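You operate a simulated robot arm through the tools that you are given. There is no shell and no other tool. Be economical: measure what you need, move in short steps, check, and stop when the job is done.

Carry out the task below with a simulated robot arm. There is one attempt and no reset: what you move stays moved.

## Task
On the table top, set the blue bowl inside the yellow one.

The check looks at the end state, three seconds after you hand in, the way a careful person would. Anything else that was tipped, shoved, dropped, spilled or broken makes it a failure.

## Robot
A 6-joint arm with a two-finger parallel gripper, fixed in place. Base frame: the origin is at the foot of the arm, x ahead of it, y to its left, z up; the work surface is at about z = 0. Units: mm, degrees, N and s.
With the tool pointing down near the work surface it reaches from about 180 to 460 mm from the base axis. Its first joint turns from -70.0 to 70.0 degrees. Payload 1.9 kg.
The TCP is the grasp point between the finger pads, 23 mm short of the fingertips. In the tool frame z runs along the fingers and y along their closing line. The gripper opens to 94 mm. The fingers are 38 mm wide and 10 mm thick; the gripper's body (54 by 96 mm) begins 39 mm behind the TCP.
Orientation is that of the tool frame in the base frame, as a unit quaternion [x, y, z, w]. With the fingers straight down and closing along the base's y, the tool's x points along the base's -x, its y along +y and its z along -z.

## Interface
- The arm moves only by the tool nudge_tool. Its argument "commands" is one flat list of numbers, 7 for each row, row after row: the closure, from 0 (fully open) to 1 (shut), then the shift along the tool's x, y, z in units of 30 mm (1.0 is 30 mm), then the turn, a rotation vector about the tool's x, y, z in units of 6 degrees (1.0 is 6 degrees). In form: [claw, tx, ty, tz, rx, ry, rz, claw, tx, ty, tz, rx, ry, rz, ...]. A call has 1 to 20 rows; each row shifts and turns the commanded pose from where the row before left it, along the tool's axes as they then stand. A call with a number of a shift or a turn outside -1 to 1 is refused whole. Rows are played at 5 a second. More than 50 mm and 8.6 degrees between two rows, or a gripper value outside its range, and nothing of the call is played. A pose out of reach is approached as far as the arm can. The call stops where the force on the tool passes 40 N (or 10 N more than at its start, if that is more) or the arm is blocked; 0.2 s more then pass. Each finger travels about 108 mm/s and halts on what it meets, pressing with about 43 N; the grip force reading is that of the motor and also rises with nothing between the fingers. The clock runs only during rows and for 0.2 s after the last one: add rows that do not move to give the fingers time. It gives the time, the measured TCP pose, the force on the tool (base axes), the opening and the grip force at its end, in the units of the frame above (readings bear some noise).
- Cameras (640 x 400 px; columns grow to the right, rows downward): "scene" is fixed at [56.2, 312, 423.7]; the picture's right is [-0.77, -0.64, 0.00], its down [-0.36, 0.43, -0.83] and it looks along [0.53, -0.64, -0.56] (base axes); focal length 214 px, centre (320, 200). "wrist" rides on the gripper at [-39, 0, -44] in the tool frame; the picture's right is [0.00, -1.00, 0.00], its down [0.97, 0.00, -0.24] and it looks along [0.24, 0.00, 0.97] (tool axes); focal length 218 px, centre (320, 200).
- get_image(camera): a new picture of that camera. It takes no simulated time.
- locate(camera, pixels): for up to 12 pixels [column, row] of the newest picture of that camera ("zoom" is the newest enlarged one), the place [x, y, z] in the base frame of the surface seen there, good to about 3 mm. It takes no simulated time.
- enlarge(camera, box): a new picture of the part [left, top, right, bottom] of that camera's present view, enlarged. It takes no simulated time.
- hand_in(): hands the job in; it is judged then, once.

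Go step by step. Measure first, check grasps and placings, and put right what went wrong. The budget is 60 turns and 20 pictures, counting those below and the enlarged ones. Unless the task says otherwise, let go and move clear before handing in, and close with one line.

The tools are called after "Request:" as name(argument=value, ...) on one line, values as JSON. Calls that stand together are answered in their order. nudge_tool: Moves the arm, as the interface text tells. Its arguments: {"type":"object","properties":{"commands":{"type":"array","items":{"type":"number"}}},"required":["commands"]} The other tools are called the same way: get_image (camera) takes a picture; locate (camera, pixels) gives the place of the surface under pixels of a picture; enlarge (camera, box) takes an enlarged picture of a part of a camera's view; hand_in () hands the job in.

At the start:

```text
time_s: 0.0
position: [295.3, 173.5, 335.7]
orientation: [0.0, 1.0, 0.0, 0.0]
force: [-0.5, 0.8, -0.5]
width: 93.8
grasp_force: 0.0
```

scene: 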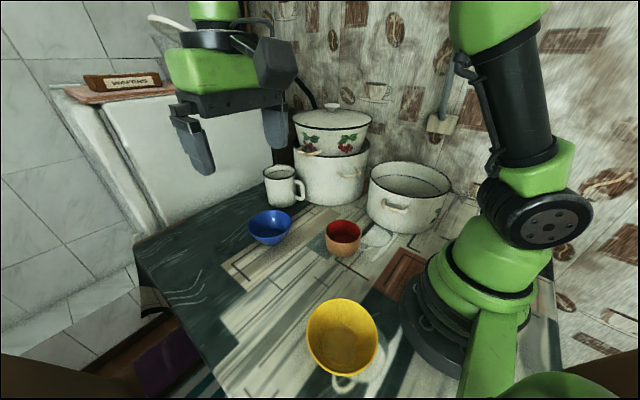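
wrist: 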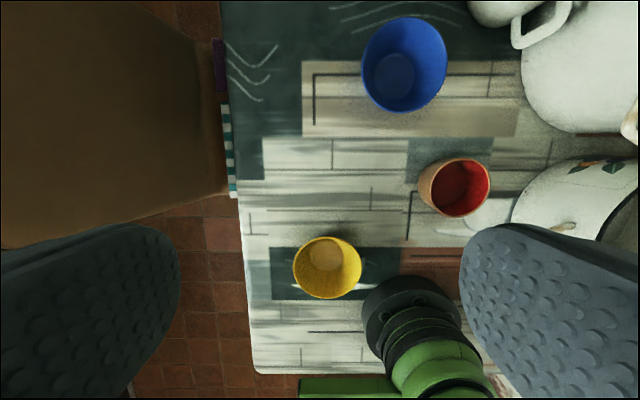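

The blue bowl is near scene (270,227), the yellow one near (342,337), and a red/orange cup is at (343,238). I'll measure rims and bases first.

Request:
enlarge(camera="scene", box=[220, 180, 420, 400])

Request:
locate(camera="wrist", pixels=[[364, 62], [445, 62], [404, 19], [404, 109], [393, 73], [295, 265], [359, 265], [327, 239], [327, 296], [326, 255], [420, 190], [488, 185]])

Request:
locate(camera="scene", pixels=[[251, 222], [291, 222], [270, 212], [270, 240], [309, 330], [376, 350], [340, 300], [340, 376], [345, 355], [343, 222], [343, 255], [270, 248]])

```text
1.82 times, centred on (320, 290) of scene
```

zoom: 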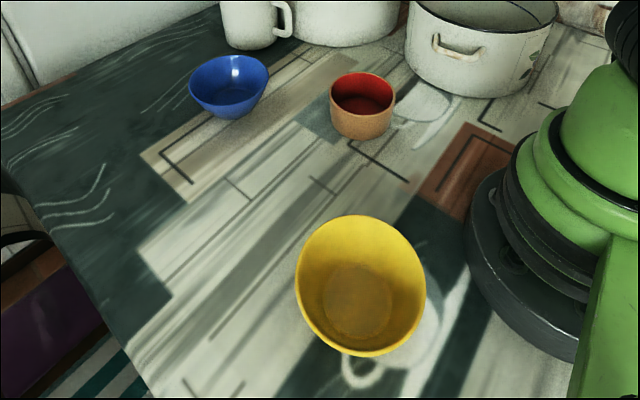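

```text
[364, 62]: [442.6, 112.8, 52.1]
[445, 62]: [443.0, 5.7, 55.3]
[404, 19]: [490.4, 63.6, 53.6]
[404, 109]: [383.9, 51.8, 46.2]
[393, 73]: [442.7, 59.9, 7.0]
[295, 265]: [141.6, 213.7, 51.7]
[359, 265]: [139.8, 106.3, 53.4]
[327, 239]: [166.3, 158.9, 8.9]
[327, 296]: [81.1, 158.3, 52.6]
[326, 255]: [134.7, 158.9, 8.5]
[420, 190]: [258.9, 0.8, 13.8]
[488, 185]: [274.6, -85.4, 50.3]
```

```text
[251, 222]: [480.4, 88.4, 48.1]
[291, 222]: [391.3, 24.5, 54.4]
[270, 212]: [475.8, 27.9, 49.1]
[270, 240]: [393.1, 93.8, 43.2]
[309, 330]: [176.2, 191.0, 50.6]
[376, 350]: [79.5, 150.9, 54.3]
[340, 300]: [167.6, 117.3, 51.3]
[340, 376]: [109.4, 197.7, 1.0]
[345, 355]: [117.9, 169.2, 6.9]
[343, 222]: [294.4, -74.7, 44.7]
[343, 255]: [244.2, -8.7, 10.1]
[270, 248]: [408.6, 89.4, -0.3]
```

Both rims are near z≈53 and about 108 mm across, so I need the wall profiles more precisely to see how they nest. I'm enlarging each bowl in the wrist view.

Request:
enlarge(camera="wrist", box=[280, 225, 376, 305])

```text
5.00 times, centred on (328, 265) of wrist
```

zoom: 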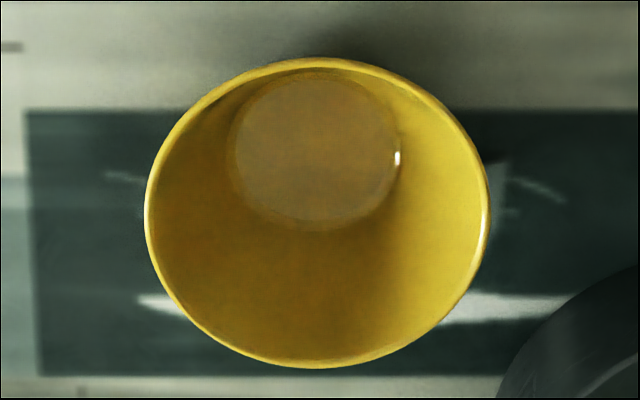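

Request:
locate(camera="zoom", pixels=[[147, 210], [487, 210], [320, 60], [320, 365], [230, 150], [400, 150], [316, 75], [316, 228], [190, 200], [450, 200], [320, 300], [316, 150]])

Request:
enlarge(camera="wrist", box=[344, 5, 464, 120])

```text
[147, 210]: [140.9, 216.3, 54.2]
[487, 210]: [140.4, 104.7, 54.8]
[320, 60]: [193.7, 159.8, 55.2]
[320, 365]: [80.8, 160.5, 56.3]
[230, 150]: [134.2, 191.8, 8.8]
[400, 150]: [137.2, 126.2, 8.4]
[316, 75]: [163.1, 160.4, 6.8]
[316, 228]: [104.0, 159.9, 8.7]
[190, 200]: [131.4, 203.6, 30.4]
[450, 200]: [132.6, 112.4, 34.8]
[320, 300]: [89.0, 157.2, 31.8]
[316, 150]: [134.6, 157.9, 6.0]
```

```text
3.48 times, centred on (404, 62) of wrist
```

zoom: 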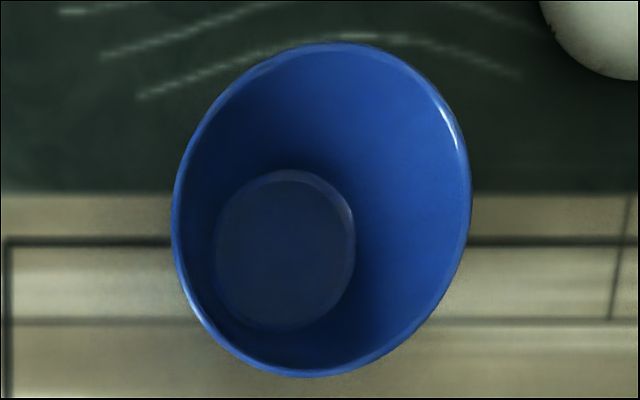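

Request:
locate(camera="zoom", pixels=[[175, 210], [468, 210], [325, 45], [310, 375], [217, 250], [354, 250], [285, 171], [285, 328], [200, 210], [430, 230], [320, 120], [285, 250]])

```text
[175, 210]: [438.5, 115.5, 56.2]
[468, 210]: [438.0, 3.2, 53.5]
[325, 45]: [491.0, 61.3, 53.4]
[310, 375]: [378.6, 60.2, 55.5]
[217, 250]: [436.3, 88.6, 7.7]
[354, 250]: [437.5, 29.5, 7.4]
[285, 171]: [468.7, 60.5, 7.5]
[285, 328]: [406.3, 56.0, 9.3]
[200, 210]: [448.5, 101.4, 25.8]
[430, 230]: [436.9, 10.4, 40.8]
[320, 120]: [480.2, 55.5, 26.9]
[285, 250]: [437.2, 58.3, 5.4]
```

The bowls are nearly identical (R≈56, floor r≈30, height≈55): blue is centred at about (436.5,59) and yellow at (137,160). I'll pinch blue's rim on its near-left side with the fingers tilted 24° along the wall, so first I move to a pre-grasp pose.

Request:
nudge_tool(commands=[0.5, -0.3225, -0.211, 0.6, 0, 0, 0, 0.5, -0.3225, -0.211, 0.6, 0, 0, 0, 0.5, -0.3225, -0.211, 0.6, 0, 0, 0, 0.5, -0.3225, -0.211, 0.6, 0, 0, 0, 0.5, -0.3225, -0.211, 0.6, 0, 0, 0, 0.5, -0.3225, -0.211, 0.6, 0, 0, 0, 0.5, -0.3225, -0.211, 0.6, 0, 0, 0, 0.5, -0.3225, -0.211, 0.6, 0, 0, 0, 0.5, 0, 0, 0, 0, 0, -0.9375, 0.5, 0, 0, 0, 0, 0, -0.9375, 0.5, 0, 0, 0, 0, 0, -0.9375, 0.5, 0, 0, 0, 0, 0, -0.9375, 0.5, 0, 0, 0, 0, 0, -0.9375, 0.5, 0, 0, 0, 0, 0, -0.9375, 0.5, 0, 0, 0, 0, 0, -0.9375, 0.5, 0, 0, 0, 0, 0, -0.9375, 0.5, 0, 0, 0, 1, 0, 0, 0.5, 0, 0, 0, 1, 0, 0, 0.5, 0, 0, 0, 1, 0, 0, 0.5, 0, 0, 0, 1, 0, 0])

Request:
get_image(camera="wrist")

```text
time_s: 4.2
position: [371.2, 122.0, 192.1]
orientation: [-0.373, 0.904, -0.193, 0.081]
force: [-0.2, -0.3, 0.2]
width: 47.2
grasp_force: 0.1
```

```text
14 pictures are left
```

wrist: 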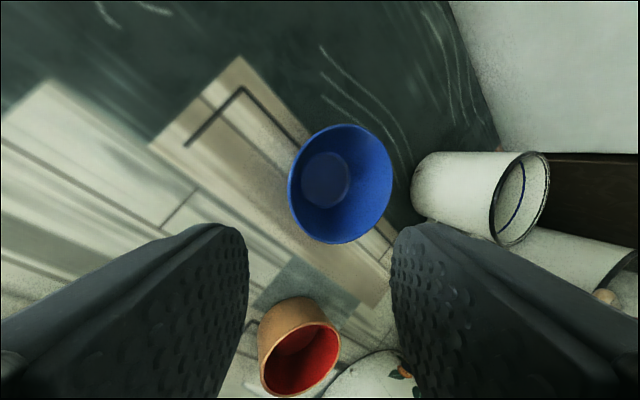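

The pose and tilt match the plan, and the bowl is at wrist (340,183). I'll descend to the pre-grasp pose, 80 mm back along the finger axis.

Request:
nudge_tool(commands=[0.5, -0.0136, 0.19, 0.4375, 0, 0, 0, 0.5, -0.0136, 0.19, 0.4375, 0, 0, 0, 0.5, -0.0136, 0.19, 0.4375, 0, 0, 0, 0.5, -0.0136, 0.19, 0.4375, 0, 0, 0, 0.5, 0, 0, 0, 0, 0, 0])

Request:
get_image(camera="wrist")

```text
time_s: 5.4
position: [374.0, 124.3, 134.5]
orientation: [-0.373, 0.904, -0.193, 0.08]
force: [0.4, 0.2, 0.0]
width: 47.1
grasp_force: 0.0
```

```text
13 pictures are left
```

wrist: 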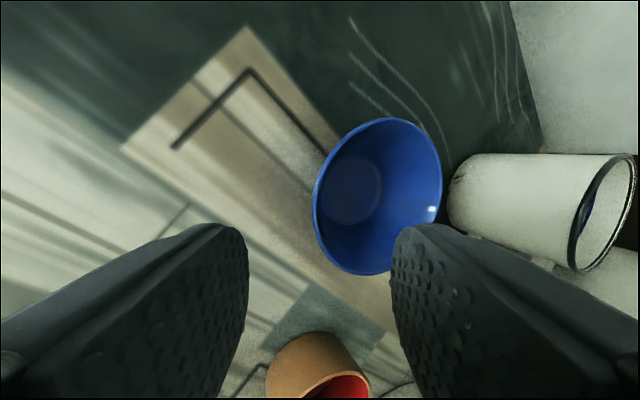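

The rim's left edge at (314,205) lies midway between the fingers. I'll verify its position before going in.

Request:
locate(camera="wrist", pixels=[[315, 205], [441, 190], [385, 119], [362, 273], [352, 190]])

```text
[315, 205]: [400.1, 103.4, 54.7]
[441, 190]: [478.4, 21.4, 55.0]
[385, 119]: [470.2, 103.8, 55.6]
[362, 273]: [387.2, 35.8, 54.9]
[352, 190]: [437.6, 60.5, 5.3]
```

The rim point (400,103) confirms the line, so I'm advancing 79 mm along the fingers.

Request:
nudge_tool(commands=[0.5, 0, 0, 0.44, 0, 0, 0, 0.5, 0, 0, 0.44, 0, 0, 0, 0.5, 0, 0, 0.44, 0, 0, 0, 0.5, 0, 0, 0.44, 0, 0, 0, 0.5, 0, 0, 0.44, 0, 0, 0, 0.5, 0, 0, 0.44, 0, 0, 0, 0.5, 0, 0, 0, 0, 0, 0])

Request:
get_image(camera="wrist")

Request:
enlarge(camera="scene", box=[200, 140, 360, 260])

```text
time_s: 7.0
position: [396.2, 100.5, 61.4]
orientation: [-0.374, 0.904, -0.192, 0.08]
force: [0.9, 0.5, -0.9]
width: 47.2
grasp_force: 0.1
```

```text
12 pictures are left
```

wrist: 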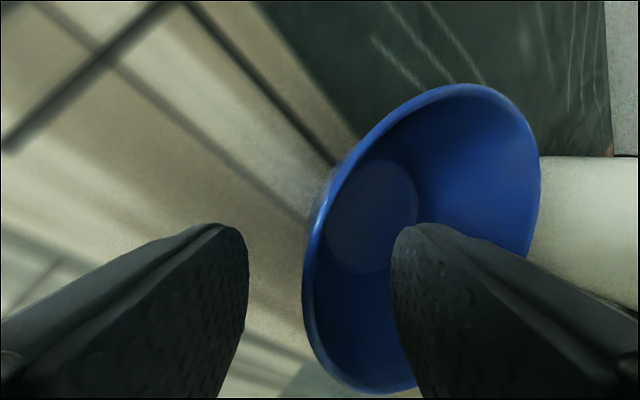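

```text
3.33 times, centred on (280, 200) of scene
```

zoom: 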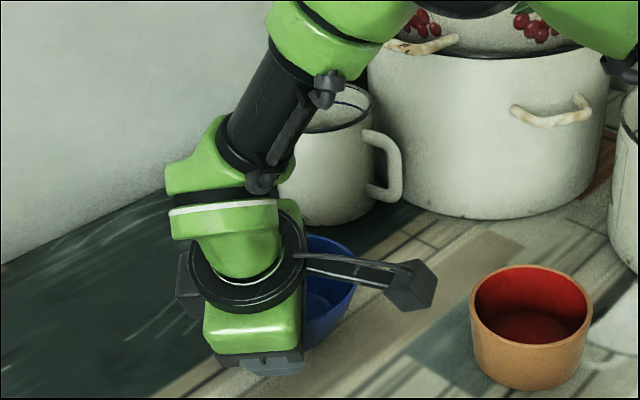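

The rim passes between the fingers at about column 305, clear of both. Closing the gripper now.

Request:
nudge_tool(commands=[0.5, 0, 0.1, 0, 0, 0, 0, 0.8, 0, 0, 0, 0, 0, 0, 1, 0, 0, 0, 0, 0, 0, 1, 0, 0, 0, 0, 0, 0, 1, 0, 0, 0, 0, 0, 0])

Request:
get_image(camera="wrist")

```text
time_s: 8.2
position: [395.2, 103.2, 61.8]
orientation: [-0.373, 0.904, -0.192, 0.079]
force: [-0.6, -3.8, 14.7]
width: 10.1
grasp_force: 43.3
```

```text
10 pictures are left
```

wrist: 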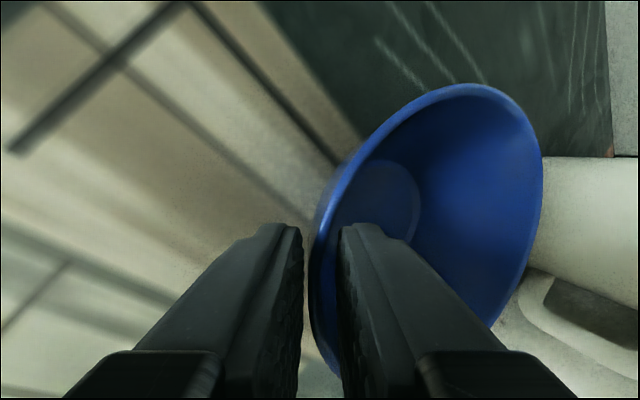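

The fingers have the wall (width 10.1, grip 43 N). Now I'll lift straight up 120 mm and check.

Request:
nudge_tool(commands=[1, 0, -0.0678, -0.152, 0, 0, 0, 1, 0, -0.0678, -0.152, 0, 0, 0, 1, 0, -0.0678, -0.152, 0, 0, 0, 1, 0, -0.2035, -0.457, 0, 0, 0, 1, 0, -0.2035, -0.457, 0, 0, 0, 1, 0, -0.2035, -0.457, 0, 0, 0, 1, 0, -0.2035, -0.457, 0, 0, 0, 1, 0, -0.2035, -0.457, 0, 0, 0, 1, 0, -0.2035, -0.457, 0, 0, 0, 1, 0, -0.2035, -0.457, 0, 0, 0, 1, 0, 0, 0, 0, 0, 0])

Request:
get_image(camera="wrist")

```text
time_s: 10.6
position: [393.8, 103.1, 182.6]
orientation: [-0.374, 0.904, -0.191, 0.08]
force: [-0.8, -0.6, -1.1]
width: 9.4
grasp_force: 43.2
```

```text
9 pictures are left
```

wrist: 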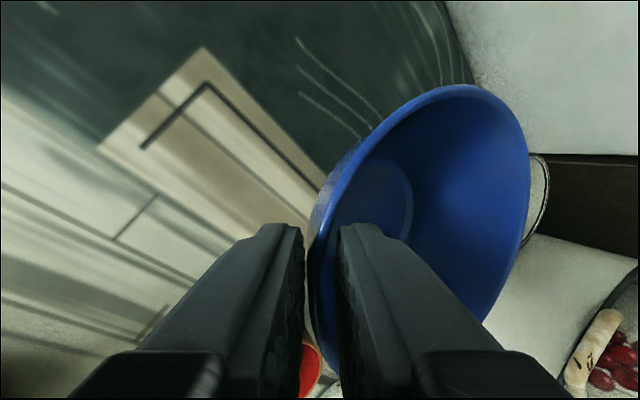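

The bowl is held with little shift. I'll measure its rim to get its pose relative to the tool.

Request:
locate(camera="wrist", pixels=[[320, 215], [525, 170], [450, 88], [510, 255], [480, 308], [370, 137], [376, 195], [420, 95], [526, 200]])

```text
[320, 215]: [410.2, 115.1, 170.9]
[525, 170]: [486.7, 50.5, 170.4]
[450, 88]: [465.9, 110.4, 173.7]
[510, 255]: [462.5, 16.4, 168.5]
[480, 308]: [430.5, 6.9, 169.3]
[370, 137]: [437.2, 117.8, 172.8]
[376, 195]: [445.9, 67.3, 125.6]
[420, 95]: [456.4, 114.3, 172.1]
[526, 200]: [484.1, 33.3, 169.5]
```

The bowl centre is at about (433,62), 57 mm inward of the TCP, with the rim 12 mm below the TCP and a slight roll. I'll turn back 45° about the vertical and carry it over the yellow bowl at this height.

Request:
nudge_tool(commands=[1, 0, 0, 0, 0, 0.3816, 0.857, 1, 0, 0, 0, 0, 0.3816, 0.857, 1, 0, 0, 0, 0, 0.3816, 0.857, 1, 0, 0, 0, 0, 0.3816, 0.857, 1, 0, 0, 0, 0, 0.3816, 0.857, 1, 0, 0, 0, 0, 0.3816, 0.857, 1, 0, 0, 0, 0, 0.3816, 0.857, 1, 0, 0, 0, 0, 0.3816, 0.857, 1, 0.711, 0.289, -0.129, 0, 0, 0, 1, 0.711, 0.289, -0.129, 0, 0, 0, 1, 0.711, 0.289, -0.129, 0, 0, 0, 1, 0.711, 0.289, -0.129, 0, 0, 0, 1, 0.711, 0.289, -0.129, 0, 0, 0, 1, 0.711, 0.289, -0.129, 0, 0, 0, 1, 0.711, 0.289, -0.129, 0, 0, 0, 1, 0.711, 0.289, -0.129, 0, 0, 0, 1, 0.711, 0.289, -0.129, 0, 0, 0, 1, 0.711, 0.289, -0.129, 0, 0, 0, 1, 0.711, 0.289, -0.129, 0, 0, 0, 1, 0.711, 0.289, -0.129, 0, 0, 0])

Request:
get_image(camera="wrist")

Request:
get_image(camera="scene")

```text
time_s: 14.8
position: [138.3, 217.6, 182.2]
orientation: [0.001, 0.978, -0.207, 0.0]
force: [0.8, -0.6, -2.3]
width: 9.4
grasp_force: 43.3
```

```text
8 pictures are left
```

wrist: 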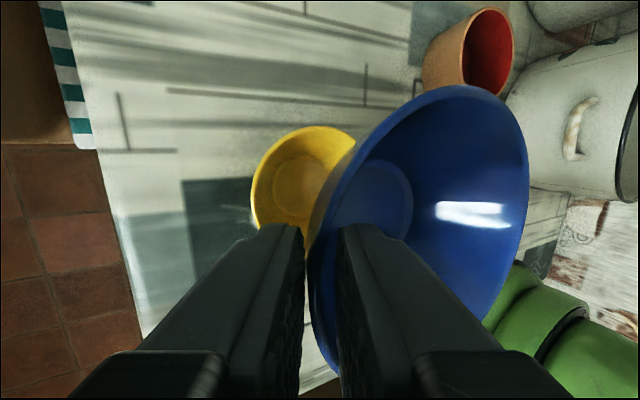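

```text
7 pictures are left
```

scene: 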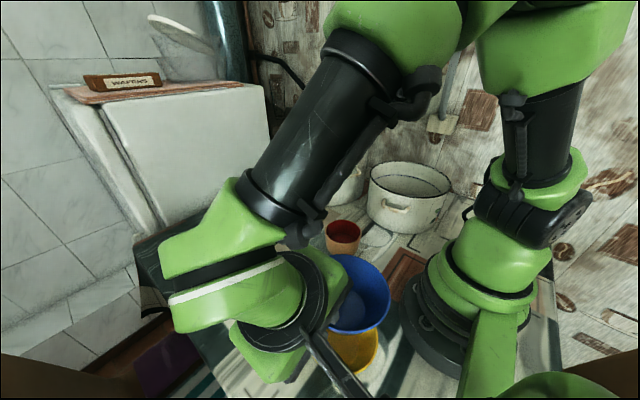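

The blue bowl now hangs over the yellow one (wrist rim from (320,215) to (527,180)). I'll measure both for alignment and tilt.

Request:
locate(camera="wrist", pixels=[[526, 165], [450, 88], [510, 255], [480, 310], [370, 137], [400, 107], [490, 105], [376, 195], [252, 190], [320, 128], [270, 150], [524, 215]])

Request:
locate(camera="scene", pixels=[[390, 290], [375, 267], [350, 256], [388, 310], [375, 325], [355, 333], [345, 315], [377, 345]])

```text
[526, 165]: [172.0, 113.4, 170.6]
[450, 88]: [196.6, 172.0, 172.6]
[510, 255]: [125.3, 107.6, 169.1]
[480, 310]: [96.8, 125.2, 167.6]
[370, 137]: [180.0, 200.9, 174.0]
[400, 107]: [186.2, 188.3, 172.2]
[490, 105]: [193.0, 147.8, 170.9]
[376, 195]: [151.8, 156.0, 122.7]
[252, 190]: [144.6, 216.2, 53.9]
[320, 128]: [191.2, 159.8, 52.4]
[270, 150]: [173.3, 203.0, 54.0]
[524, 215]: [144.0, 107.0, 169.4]
```

```text
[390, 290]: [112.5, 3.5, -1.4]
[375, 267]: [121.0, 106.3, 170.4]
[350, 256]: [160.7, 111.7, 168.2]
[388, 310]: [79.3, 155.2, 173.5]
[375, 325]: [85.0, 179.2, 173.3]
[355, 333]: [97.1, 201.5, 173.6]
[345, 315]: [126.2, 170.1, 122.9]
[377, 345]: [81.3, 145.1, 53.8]
```

Blue centre is at about (138,161.5) against yellow's (137,160.5), and blue is tilted about 2.7° (grip side high). I'll level it and lower to just above the point where the outer finger would meet the yellow rim.

Request:
nudge_tool(commands=[1, 0, 0, 0, 0.45, 0, 0, 1, 0.004, 0.1755, 0.3595, 0, 0, 0, 1, 0.004, 0.1755, 0.3595, 0, 0, 0, 1, 0.004, 0.1755, 0.3595, 0, 0, 0, 1, 0.004, 0.1755, 0.3595, 0, 0, 0, 1, 0.004, 0.1755, 0.3595, 0, 0, 0, 1, 0.004, 0.1755, 0.3595, 0, 0, 0, 1, 0.004, 0.1755, 0.3595, 0, 0, 0, 1, 0.004, 0.1755, 0.3595, 0, 0, 0, 1, 0, 0, 0, 0, 0, 0])

Request:
get_image(camera="wrist")

Request:
enlarge(camera="scene", box=[270, 260, 430, 400])

```text
time_s: 17.0
position: [138.0, 217.1, 85.0]
orientation: [0.001, 0.973, -0.231, -0.001]
force: [0.8, -0.6, -1.3]
width: 9.8
grasp_force: 42.9
```

```text
6 pictures are left
```

wrist: 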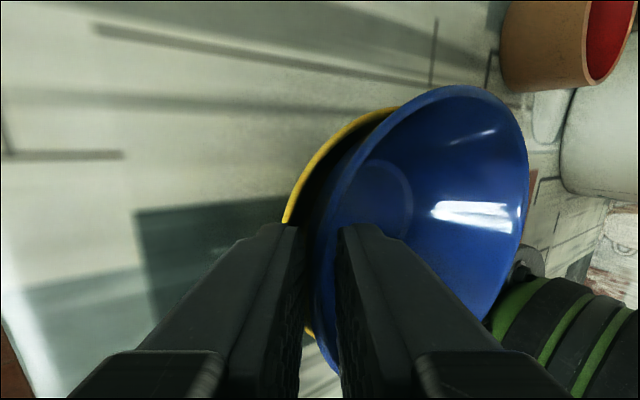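

```text
2.86 times, centred on (350, 330) of scene
```

zoom: 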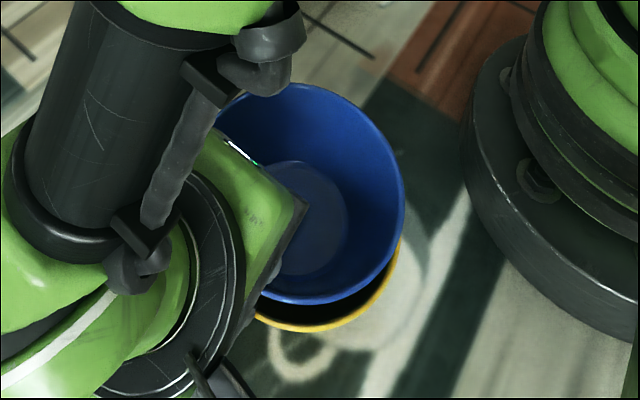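

Request:
locate(camera="zoom", pixels=[[402, 215], [390, 260], [355, 290], [300, 303], [330, 95], [375, 135], [280, 325], [340, 324], [385, 285], [280, 298], [300, 215], [250, 95]])

Request:
locate(camera="wrist", pixels=[[525, 175], [450, 88], [510, 255], [370, 137], [490, 105], [480, 312], [288, 215], [330, 145], [365, 117], [524, 215], [390, 110]])

```text
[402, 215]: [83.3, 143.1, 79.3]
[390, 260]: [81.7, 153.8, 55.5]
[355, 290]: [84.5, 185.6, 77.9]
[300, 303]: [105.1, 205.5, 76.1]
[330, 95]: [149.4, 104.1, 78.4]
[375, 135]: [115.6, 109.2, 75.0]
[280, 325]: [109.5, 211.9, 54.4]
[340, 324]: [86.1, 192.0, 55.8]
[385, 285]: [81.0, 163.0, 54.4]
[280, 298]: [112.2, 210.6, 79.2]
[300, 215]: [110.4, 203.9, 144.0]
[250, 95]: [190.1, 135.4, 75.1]
```

```text
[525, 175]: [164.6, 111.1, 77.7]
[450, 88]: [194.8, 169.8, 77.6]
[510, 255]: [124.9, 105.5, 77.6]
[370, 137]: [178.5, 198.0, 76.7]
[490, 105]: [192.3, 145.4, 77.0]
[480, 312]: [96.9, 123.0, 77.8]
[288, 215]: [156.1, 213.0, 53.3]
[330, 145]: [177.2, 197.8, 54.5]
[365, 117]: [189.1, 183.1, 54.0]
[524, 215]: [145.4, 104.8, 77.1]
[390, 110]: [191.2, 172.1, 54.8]
```

Blue is level at z≈77 and centred within about 1 mm of yellow. I'll lower another 3 mm and check the force for contact.

Request:
nudge_tool(commands=[1, 0.02, 0.0149, 0.0298, 0, 0, 0, 1, 0.01, 0.0149, 0.0298, 0, 0, 0, 1, 0, 0.0149, 0.0298, 0, 0, 0, 1, 0, 0, 0, 0, 0, 0])

```text
time_s: 18.0
position: [137.4, 216.8, 81.3]
orientation: [0.001, 0.973, -0.23, 0.0]
force: [0.3, 2.5, 4.2]
width: 9.5
grasp_force: 42.7
```

A 4 N upward force means the outer finger is just touching the yellow rim. I'll back up 1 mm and release.

Request:
nudge_tool(commands=[1, 0, -0.0149, -0.0298, 0, 0, 0, 1, 0, 0, 0, 0, 0, 0, 0.6, 0, 0, 0, 0, 0, 0, 0.6, 0, 0, 0, 0, 0, 0, 0.6, 0, 0, 0, 0, 0, 0])

Request:
get_image(camera="wrist")

```text
time_s: 19.2
position: [135.7, 216.4, 82.7]
orientation: [0.001, 0.973, -0.231, -0.001]
force: [0.0, 0.8, 0.1]
width: 37.8
grasp_force: 0.0
```

```text
4 pictures are left
```

wrist: 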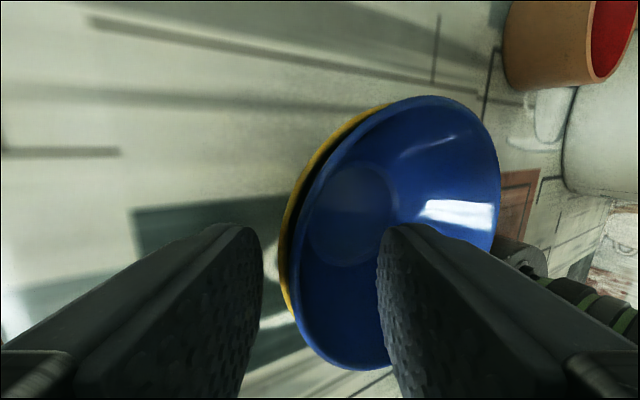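

The blue bowl has dropped into the yellow one and both fingers are free of it. I'll retract along the finger axis and then look.

Request:
nudge_tool(commands=[0.6, 0, 0, -0.3, 0, 0, 0, 0.6, 0, 0, -0.5, 0, 0, 0, 0.6, 0, 0, -0.5, 0, 0, 0, 0.6, 0, 0, -0.5, 0, 0, 0, 0.6, 0, 0, -0.5, 0, 0, 0, 0.6, 0, 0, -0.5, 0, 0, 0, 0.6, 0, -0.2, -0.5, 0, 0, 0, 0.6, 0, -0.2, -0.5, 0, 0, 0, 0.6, 0, -0.2, -0.5, 0, 0, 0])

Request:
get_image(camera="wrist")

Request:
get_image(camera="scene")

```text
time_s: 21.2
position: [137.8, 257.4, 206.3]
orientation: [0.001, 0.973, -0.231, 0.0]
force: [-0.7, 0.4, -0.7]
width: 37.7
grasp_force: 0.0
```

```text
3 pictures are left
```

wrist: 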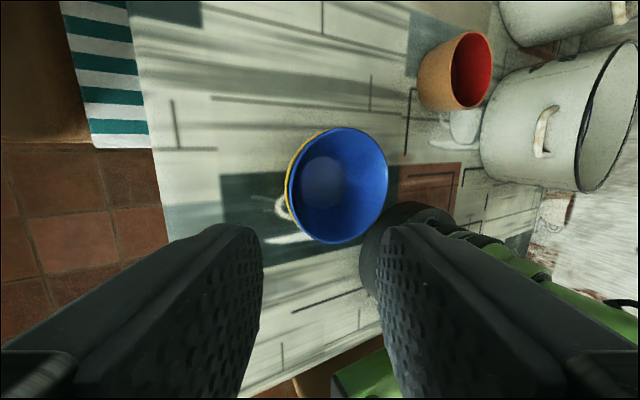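

```text
2 pictures are left
```

scene: 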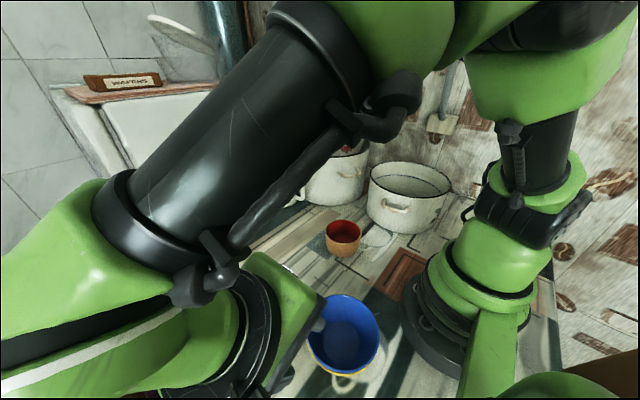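

Request:
locate(camera="wrist", pixels=[[290, 200], [387, 180], [345, 129], [330, 242], [322, 183], [375, 145], [370, 225], [305, 150], [287, 190], [455, 40]])

```text
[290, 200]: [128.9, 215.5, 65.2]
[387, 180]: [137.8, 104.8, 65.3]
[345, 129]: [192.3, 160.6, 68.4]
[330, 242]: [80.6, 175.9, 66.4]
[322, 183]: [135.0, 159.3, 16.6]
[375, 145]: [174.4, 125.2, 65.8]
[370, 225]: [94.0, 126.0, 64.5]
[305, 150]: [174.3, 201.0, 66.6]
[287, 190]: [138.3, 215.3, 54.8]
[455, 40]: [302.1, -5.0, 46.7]
```

The blue rim is level at z≈66 and centred at about (137,160), inside the yellow bowl (rim z≈55, unmoved). The cup and pots are where they were and the arm is clear, so I'm handing in.

Request:
hand_in()

```text
The job is handed in.
```

The blue bowl is sitting level inside the yellow bowl, the gripper is clear, and the last pictures showed nothing else disturbed.
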